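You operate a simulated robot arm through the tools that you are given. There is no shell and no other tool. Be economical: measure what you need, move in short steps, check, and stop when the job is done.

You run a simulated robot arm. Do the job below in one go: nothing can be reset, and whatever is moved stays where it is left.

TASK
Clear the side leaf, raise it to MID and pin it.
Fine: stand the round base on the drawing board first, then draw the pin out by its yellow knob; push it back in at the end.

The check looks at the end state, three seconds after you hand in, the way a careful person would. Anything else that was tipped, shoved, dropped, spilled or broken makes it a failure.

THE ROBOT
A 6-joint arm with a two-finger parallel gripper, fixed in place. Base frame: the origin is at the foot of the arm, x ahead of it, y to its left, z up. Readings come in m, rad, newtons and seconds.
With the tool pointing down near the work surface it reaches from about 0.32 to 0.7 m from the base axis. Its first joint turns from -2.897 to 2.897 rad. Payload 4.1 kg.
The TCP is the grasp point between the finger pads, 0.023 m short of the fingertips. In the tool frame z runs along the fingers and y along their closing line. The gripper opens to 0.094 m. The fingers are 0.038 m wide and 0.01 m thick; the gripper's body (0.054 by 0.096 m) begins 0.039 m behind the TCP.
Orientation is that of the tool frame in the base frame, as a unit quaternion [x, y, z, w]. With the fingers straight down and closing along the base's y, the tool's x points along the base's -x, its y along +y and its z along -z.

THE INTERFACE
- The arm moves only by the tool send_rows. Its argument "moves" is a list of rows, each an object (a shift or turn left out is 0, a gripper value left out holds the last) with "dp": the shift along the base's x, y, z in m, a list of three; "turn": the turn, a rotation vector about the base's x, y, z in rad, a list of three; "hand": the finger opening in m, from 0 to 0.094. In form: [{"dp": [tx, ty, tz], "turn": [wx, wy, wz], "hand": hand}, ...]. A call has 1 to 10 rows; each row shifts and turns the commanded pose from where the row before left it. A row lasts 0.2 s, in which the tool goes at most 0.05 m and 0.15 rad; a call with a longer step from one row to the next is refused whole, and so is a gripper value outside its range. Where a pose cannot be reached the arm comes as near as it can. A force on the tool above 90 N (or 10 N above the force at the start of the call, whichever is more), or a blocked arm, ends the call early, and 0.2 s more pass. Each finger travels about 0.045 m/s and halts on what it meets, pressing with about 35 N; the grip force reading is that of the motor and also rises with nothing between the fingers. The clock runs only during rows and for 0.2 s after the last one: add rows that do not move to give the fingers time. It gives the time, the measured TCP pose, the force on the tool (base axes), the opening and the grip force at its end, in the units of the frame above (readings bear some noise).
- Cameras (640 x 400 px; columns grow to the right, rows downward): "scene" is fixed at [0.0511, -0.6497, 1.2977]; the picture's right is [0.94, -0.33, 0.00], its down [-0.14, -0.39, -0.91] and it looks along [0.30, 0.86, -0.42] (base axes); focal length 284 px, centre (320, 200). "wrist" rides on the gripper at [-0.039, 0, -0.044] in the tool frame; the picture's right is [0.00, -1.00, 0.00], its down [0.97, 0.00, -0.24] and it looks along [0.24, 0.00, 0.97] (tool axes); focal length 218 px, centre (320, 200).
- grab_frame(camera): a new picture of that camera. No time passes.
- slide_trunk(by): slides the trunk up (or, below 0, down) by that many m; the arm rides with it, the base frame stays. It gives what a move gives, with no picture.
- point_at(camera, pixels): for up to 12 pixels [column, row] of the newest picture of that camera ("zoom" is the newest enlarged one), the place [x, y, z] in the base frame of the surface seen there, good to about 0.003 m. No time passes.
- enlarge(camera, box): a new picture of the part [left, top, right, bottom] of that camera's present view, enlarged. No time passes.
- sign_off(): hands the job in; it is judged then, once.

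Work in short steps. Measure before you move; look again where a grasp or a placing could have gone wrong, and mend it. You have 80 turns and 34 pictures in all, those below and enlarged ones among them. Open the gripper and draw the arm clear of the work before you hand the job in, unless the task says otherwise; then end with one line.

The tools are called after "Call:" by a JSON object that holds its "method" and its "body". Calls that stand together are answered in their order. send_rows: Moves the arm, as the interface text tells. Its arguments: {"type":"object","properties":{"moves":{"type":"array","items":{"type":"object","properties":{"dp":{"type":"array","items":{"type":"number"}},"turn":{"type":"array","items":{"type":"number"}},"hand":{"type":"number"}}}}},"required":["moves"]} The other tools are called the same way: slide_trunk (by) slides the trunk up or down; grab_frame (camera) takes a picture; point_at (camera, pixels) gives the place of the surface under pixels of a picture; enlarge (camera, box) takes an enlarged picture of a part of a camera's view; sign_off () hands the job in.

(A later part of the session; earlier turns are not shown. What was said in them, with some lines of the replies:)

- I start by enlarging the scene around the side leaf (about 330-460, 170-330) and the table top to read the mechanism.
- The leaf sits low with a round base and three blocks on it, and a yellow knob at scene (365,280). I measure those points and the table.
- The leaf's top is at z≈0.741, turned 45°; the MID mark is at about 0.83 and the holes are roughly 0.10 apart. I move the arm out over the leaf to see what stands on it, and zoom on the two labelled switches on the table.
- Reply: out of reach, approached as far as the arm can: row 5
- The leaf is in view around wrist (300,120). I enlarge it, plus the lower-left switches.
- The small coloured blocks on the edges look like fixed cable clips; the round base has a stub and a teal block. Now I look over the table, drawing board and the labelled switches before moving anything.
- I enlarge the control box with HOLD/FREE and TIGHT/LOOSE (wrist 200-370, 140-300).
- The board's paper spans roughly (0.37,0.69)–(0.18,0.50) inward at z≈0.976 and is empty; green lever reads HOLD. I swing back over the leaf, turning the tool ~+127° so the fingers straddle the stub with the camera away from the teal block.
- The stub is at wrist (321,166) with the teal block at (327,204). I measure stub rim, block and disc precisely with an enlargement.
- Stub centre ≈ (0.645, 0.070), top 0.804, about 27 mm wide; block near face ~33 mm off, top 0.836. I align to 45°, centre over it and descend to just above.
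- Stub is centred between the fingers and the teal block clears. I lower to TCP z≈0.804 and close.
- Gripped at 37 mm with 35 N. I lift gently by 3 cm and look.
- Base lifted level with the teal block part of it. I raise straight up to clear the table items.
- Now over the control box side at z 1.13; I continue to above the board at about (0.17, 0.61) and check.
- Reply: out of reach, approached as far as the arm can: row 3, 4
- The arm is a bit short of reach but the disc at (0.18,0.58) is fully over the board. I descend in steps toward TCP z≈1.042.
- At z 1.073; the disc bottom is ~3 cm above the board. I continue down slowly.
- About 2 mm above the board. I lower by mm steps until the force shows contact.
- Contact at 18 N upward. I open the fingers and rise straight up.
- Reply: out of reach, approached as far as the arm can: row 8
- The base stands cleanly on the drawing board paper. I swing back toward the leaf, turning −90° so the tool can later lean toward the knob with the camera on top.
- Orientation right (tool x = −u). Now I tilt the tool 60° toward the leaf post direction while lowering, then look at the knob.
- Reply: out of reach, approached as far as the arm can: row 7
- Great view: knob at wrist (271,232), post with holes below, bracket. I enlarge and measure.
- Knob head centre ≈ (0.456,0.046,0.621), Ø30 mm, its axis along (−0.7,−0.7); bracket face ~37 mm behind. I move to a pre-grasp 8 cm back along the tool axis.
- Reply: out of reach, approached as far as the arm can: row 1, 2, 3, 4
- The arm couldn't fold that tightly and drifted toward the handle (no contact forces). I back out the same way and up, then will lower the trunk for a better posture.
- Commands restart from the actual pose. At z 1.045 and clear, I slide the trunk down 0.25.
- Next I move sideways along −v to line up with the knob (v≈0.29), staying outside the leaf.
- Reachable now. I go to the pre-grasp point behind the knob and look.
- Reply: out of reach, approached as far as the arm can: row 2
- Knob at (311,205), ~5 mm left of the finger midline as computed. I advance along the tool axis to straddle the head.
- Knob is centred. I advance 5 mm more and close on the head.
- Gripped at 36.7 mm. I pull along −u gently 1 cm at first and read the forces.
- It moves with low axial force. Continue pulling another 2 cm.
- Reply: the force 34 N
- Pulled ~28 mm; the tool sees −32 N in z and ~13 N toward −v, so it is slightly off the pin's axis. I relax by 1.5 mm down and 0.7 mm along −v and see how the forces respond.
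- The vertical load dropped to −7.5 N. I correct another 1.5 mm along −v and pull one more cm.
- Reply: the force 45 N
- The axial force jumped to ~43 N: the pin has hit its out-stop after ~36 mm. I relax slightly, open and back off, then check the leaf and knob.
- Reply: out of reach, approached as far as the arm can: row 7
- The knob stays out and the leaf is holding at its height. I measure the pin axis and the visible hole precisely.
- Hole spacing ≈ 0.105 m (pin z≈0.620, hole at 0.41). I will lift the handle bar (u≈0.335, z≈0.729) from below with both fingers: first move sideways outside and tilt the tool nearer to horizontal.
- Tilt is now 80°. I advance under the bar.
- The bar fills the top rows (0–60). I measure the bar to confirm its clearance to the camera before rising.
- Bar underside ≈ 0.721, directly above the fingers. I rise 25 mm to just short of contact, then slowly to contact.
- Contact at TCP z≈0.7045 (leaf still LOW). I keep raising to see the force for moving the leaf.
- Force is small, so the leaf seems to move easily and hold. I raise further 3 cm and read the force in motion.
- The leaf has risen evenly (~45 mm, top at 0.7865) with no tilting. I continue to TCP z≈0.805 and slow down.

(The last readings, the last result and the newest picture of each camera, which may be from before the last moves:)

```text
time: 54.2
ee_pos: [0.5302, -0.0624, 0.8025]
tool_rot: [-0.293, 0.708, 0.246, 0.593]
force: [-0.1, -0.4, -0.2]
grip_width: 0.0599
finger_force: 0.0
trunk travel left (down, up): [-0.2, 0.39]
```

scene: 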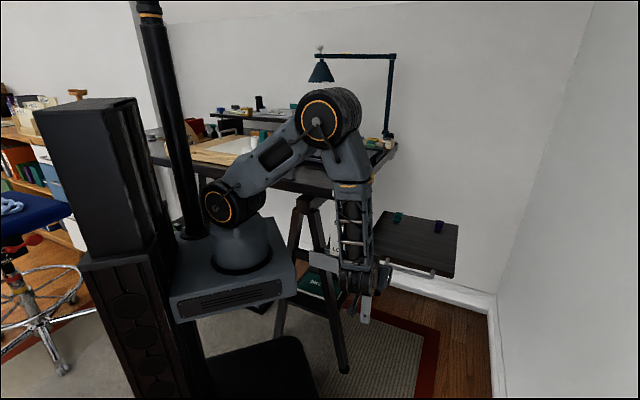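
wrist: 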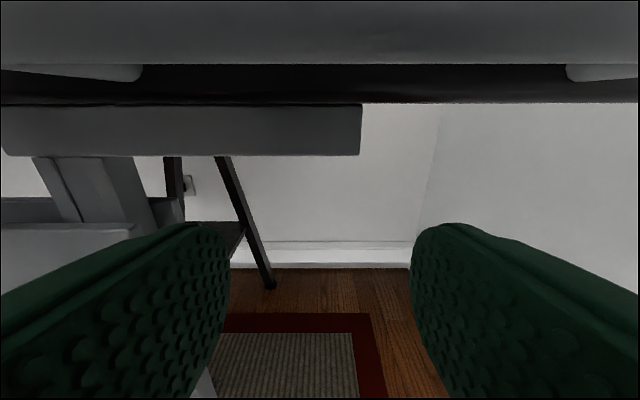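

Force is nil, so it holds itself there. I creep up to ~0.808 in 1 mm rows, then measure the leaf top with many points.

Call:
{"method": "send_rows", "body": {"moves": [{"dp": [0, 0, 0.001]}, {"dp": [0, 0, 0.001]}, {"dp": [0, 0, 0.001]}, {"dp": [0, 0, 0.001]}, {"dp": [0, 0, 0.001]}, {"dp": [0, 0, 0]}]}}

Call:
{"method": "grab_frame", "body": {"camera": "scene"}}

Call:
{"method": "point_at", "body": {"camera": "scene", "pixels": [[390, 210], [400, 215], [410, 210], [420, 215], [430, 220], [440, 215], [450, 225], [400, 225], [420, 230], [440, 235], [390, 222], [430, 207]]}}

```text
time: 55.6
ee_pos: [0.5299, -0.063, 0.8065]
tool_rot: [-0.293, 0.709, 0.245, 0.592]
force: [-1.5, 1.9, -4.8]
grip_width: 0.061
finger_force: 0.7
trunk travel left (down, up): [-0.2, 0.39]
```

```text
2 pictures are left
```

scene: 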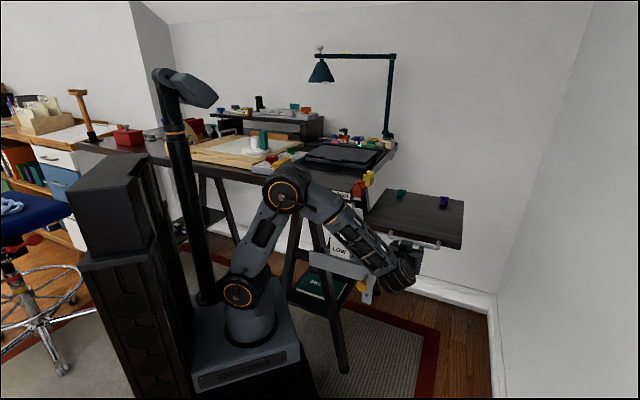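

```text
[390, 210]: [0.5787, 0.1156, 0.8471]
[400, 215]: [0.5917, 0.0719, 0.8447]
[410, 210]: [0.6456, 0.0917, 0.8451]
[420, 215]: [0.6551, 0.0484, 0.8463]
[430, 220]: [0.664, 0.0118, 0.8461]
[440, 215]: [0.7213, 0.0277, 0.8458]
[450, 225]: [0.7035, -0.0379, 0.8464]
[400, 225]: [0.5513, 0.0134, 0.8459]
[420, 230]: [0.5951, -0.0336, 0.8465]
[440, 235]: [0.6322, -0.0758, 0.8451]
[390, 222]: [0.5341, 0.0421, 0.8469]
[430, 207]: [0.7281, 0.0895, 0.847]
```

The leaf top averages 0.846 = LOW + 0.105, right at MID. I ease the fingers down off the bar, back out along −u and return to the 60° tilt.

Call:
{"method": "send_rows", "body": {"moves": [{"dp": [0, 0, -0.003]}, {"dp": [0, 0, -0.01]}, {"dp": [0, 0, -0.02]}, {"dp": [-0.005, -0.005, -0.03]}, {"dp": [-0.025, -0.025, -0.03]}, {"dp": [-0.03, -0.03, -0.03]}, {"dp": [-0.007, -0.007, -0.02]}, {"turn": [-0.09, 0.09, 0]}, {"turn": [-0.09, 0.09, 0]}, {"turn": [-0.07, 0.07, 0]}]}}

```text
refused: row 6 steps farther than a row can; nothing moved
```

Call:
{"method": "send_rows", "body": {"moves": [{"dp": [0, 0, -0.003]}, {"dp": [0, 0, -0.01]}, {"dp": [0, 0, -0.02]}, {"dp": [-0.005, -0.005, -0.03]}, {"dp": [-0.025, -0.025, -0.03]}, {"dp": [-0.027, -0.027, -0.025]}, {"dp": [-0.01, -0.01, -0.025]}, {"turn": [-0.09, 0.09, 0]}, {"turn": [-0.09, 0.09, 0]}, {"turn": [-0.07, 0.07, 0]}]}}

```text
time: 57.8
ee_pos: [0.4649, -0.1307, 0.6631]
tool_rot: [-0.332, 0.803, 0.19, 0.458]
force: [-0.1, 0.0, -0.1]
grip_width: 0.0602
finger_force: 0.1
trunk travel left (down, up): [-0.2, 0.39]
```

Now sideways back to the pre-grasp line, (0.377,−0.040,0.661), as before.

Call:
{"method": "send_rows", "body": {"moves": [{"dp": [-0.022, 0.0225, 0]}, {"dp": [-0.022, 0.0225, 0]}, {"dp": [-0.022, 0.023, 0]}, {"dp": [-0.021, 0.023, 0]}, {"dp": [0, 0, 0]}]}}

Call:
{"method": "grab_frame", "body": {"camera": "wrist"}}

Call:
{"method": "point_at", "body": {"camera": "wrist", "pixels": [[314, 253], [318, 257], [315, 145], [314, 185], [318, 240], [318, 262], [318, 268], [318, 248], [290, 185], [340, 185]]}}

```text
time: 59.0
ee_pos: [0.376, -0.0397, 0.6656]
tool_rot: [-0.331, 0.802, 0.19, 0.459]
force: [0.3, 0.0, 0.9]
grip_width: 0.06
finger_force: 0.1
trunk travel left (down, up): [-0.2, 0.39]
```

```text
1 pictures are left
```

wrist: 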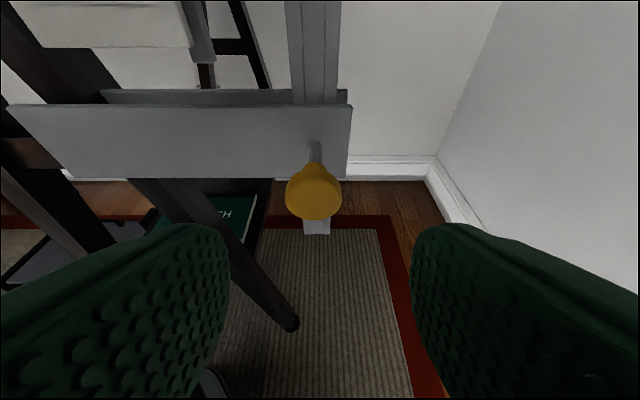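

```text
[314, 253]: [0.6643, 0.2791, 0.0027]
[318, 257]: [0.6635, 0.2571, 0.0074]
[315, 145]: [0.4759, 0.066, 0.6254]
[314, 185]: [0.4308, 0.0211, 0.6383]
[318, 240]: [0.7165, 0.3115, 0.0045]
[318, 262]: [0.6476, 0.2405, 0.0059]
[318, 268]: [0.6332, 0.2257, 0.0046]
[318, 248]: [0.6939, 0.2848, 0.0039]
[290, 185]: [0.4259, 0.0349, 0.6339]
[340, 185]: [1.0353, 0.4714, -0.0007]
```

Knob still out at (314,192), post raised. I advance to the knob head grasp at (0.430,0.020,0.622) and close.

Call:
{"method": "send_rows", "body": {"moves": [{"dp": [0.013, 0.018, -0.011]}, {"dp": [0.014, 0.015, -0.011]}, {"dp": [0.014, 0.014, -0.011]}, {"dp": [0.0125, 0.0125, -0.0105]}, {"dp": [0, 0, 0]}]}}

Call:
{"method": "send_rows", "body": {"moves": [{"hand": 0.03}, {"hand": 0.02}, {"hand": 0.02}, {"hand": 0.02}]}}

```text
time: 60.2
ee_pos: [0.4293, 0.0189, 0.62]
tool_rot: [-0.331, 0.802, 0.19, 0.46]
force: [-0.3, -0.3, 0.5]
grip_width: 0.0599
finger_force: 0.0
trunk travel left (down, up): [-0.2, 0.39]
```

```text
time: 61.2
ee_pos: [0.4297, 0.0184, 0.6208]
tool_rot: [-0.332, 0.802, 0.19, 0.459]
force: [7.1, -5.2, -1.3]
grip_width: 0.0368
finger_force: 45.0
trunk travel left (down, up): [-0.2, 0.39]
```

Gripped at 36.8 mm. I push in along +u by 12 mm first.

Call:
{"method": "send_rows", "body": {"moves": [{"dp": [0.003, 0.003, 0]}, {"dp": [0.003, 0.003, 0]}, {"dp": [0.0025, 0.0025, 0]}, {"dp": [0, 0, 0]}]}}

```text
time: 62.2
ee_pos: [0.4383, 0.0286, 0.6199]
tool_rot: [-0.331, 0.803, 0.189, 0.459]
force: [9.0, -9.5, -7.2]
grip_width: 0.037
finger_force: 45.0
trunk travel left (down, up): [-0.2, 0.39]
```

No axial resistance so far (13 mm in). I continue with a slight +v relief.

Call:
{"method": "send_rows", "body": {"moves": [{"dp": [0.0036, 0.0024, -0.0003]}, {"dp": [0.003, 0.003, 0]}, {"dp": [0.0025, 0.0025, 0]}, {"dp": [0, 0, 0]}]}}

```text
time: 63.2
ee_pos: [0.4462, 0.0361, 0.6199]
tool_rot: [-0.331, 0.803, 0.19, 0.458]
force: [3.8, -3.5, -11.8]
grip_width: 0.0365
finger_force: 44.8
trunk travel left (down, up): [-0.2, 0.39]
```

24 mm in, still free. I push the remaining ~12 mm.

Call:
{"method": "send_rows", "body": {"moves": [{"dp": [0.003, 0.003, -0.0004]}, {"dp": [0.003, 0.003, 0]}, {"dp": [0.002, 0.002, 0]}, {"dp": [0, 0, 0]}]}}

```text
time: 64.2
ee_pos: [0.4547, 0.0439, 0.6215]
tool_rot: [-0.332, 0.801, 0.191, 0.46]
force: [-8.8, -2.4, 5.6]
grip_width: 0.037
finger_force: 45.2
trunk travel left (down, up): [-0.2, 0.39]
```

35 mm in. I press the last 1–2 mm until it seats.

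Call:
{"method": "send_rows", "body": {"moves": [{"dp": [0.001, 0.001, 0]}, {"dp": [0.001, 0.001, 0]}, {"dp": [0.001, 0.001, 0]}, {"dp": [0, 0, 0]}]}}

```text
time: 65.2
ee_pos: [0.4558, 0.046, 0.6194]
tool_rot: [-0.332, 0.802, 0.191, 0.459]
force: [-37.3, -21.7, 11.0]
grip_width: 0.0366
finger_force: 45.4
trunk travel left (down, up): [-0.2, 0.39]
```

Seated: 43 N axial stop at the original pin position. I relax, open and withdraw clear of the leaf.

Call:
{"method": "send_rows", "body": {"moves": [{"dp": [-0.001, -0.0008, 0]}, {"hand": 0.06}, {"hand": 0.06}, {"hand": 0.06}, {"dp": [-0.015, -0.015, 0.01]}, {"dp": [-0.02, -0.02, 0.012]}, {"dp": [-0.02, -0.02, 0.012]}, {"dp": [-0.01, -0.015, 0.01]}, {"dp": [0, 0, 0]}]}}

Call:
{"method": "send_rows", "body": {"moves": [{"dp": [0.01, -0.03, 0.01]}, {"dp": [0.01, -0.03, 0.01]}, {"dp": [0.01, -0.03, 0.01]}, {"dp": [0, -0.03, 0.02]}, {"dp": [0, 0, 0]}]}}

Call:
{"method": "enlarge", "body": {"camera": "scene", "box": [230, 110, 470, 330]}}

Call:
{"method": "point_at", "body": {"camera": "zoom", "pixels": [[440, 170], [480, 190], [500, 165], [520, 200], [430, 190]]}}

```text
time: 67.2
ee_pos: [0.3909, -0.0239, 0.6647]
tool_rot: [-0.332, 0.802, 0.191, 0.459]
force: [-0.6, 0.0, -0.5]
grip_width: 0.0599
finger_force: 0.1
trunk travel left (down, up): [-0.2, 0.39]
```

```text
time: 68.4
ee_pos: [0.4227, -0.1447, 0.7147]
tool_rot: [-0.332, 0.802, 0.19, 0.459]
force: [-0.2, 0.0, -0.9]
grip_width: 0.06
finger_force: 0.1
trunk travel left (down, up): [-0.2, 0.39]
```

```text
1.82 times, centred on (350, 220) of scene
```

zoom: 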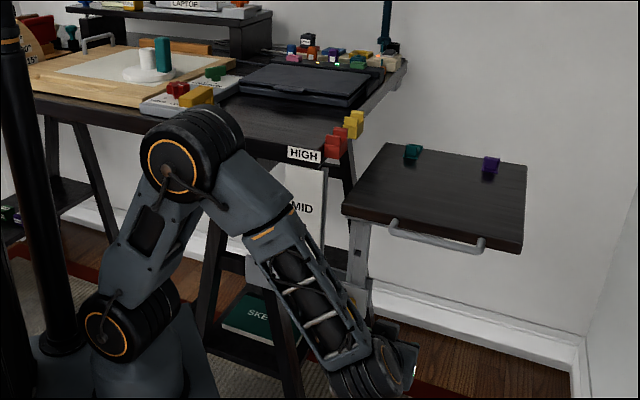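

```text
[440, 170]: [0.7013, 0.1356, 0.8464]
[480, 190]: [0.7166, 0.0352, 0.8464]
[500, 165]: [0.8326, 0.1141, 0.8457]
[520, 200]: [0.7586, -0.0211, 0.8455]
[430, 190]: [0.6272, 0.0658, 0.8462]
```

The leaf sits level at 0.846 (MID) with the pin seated, the round base stands on the board, and the arm is clear with its gripper open. I hand in.

Call:
{"method": "sign_off", "body": {}}

```text
The job is handed in.
```

The side leaf is cleared, raised to MID (its top measures about 0.846 m) and pinned, with the knob pushed fully home. The round base is standing upright on the drawing board, and the arm is clear with the gripper open.
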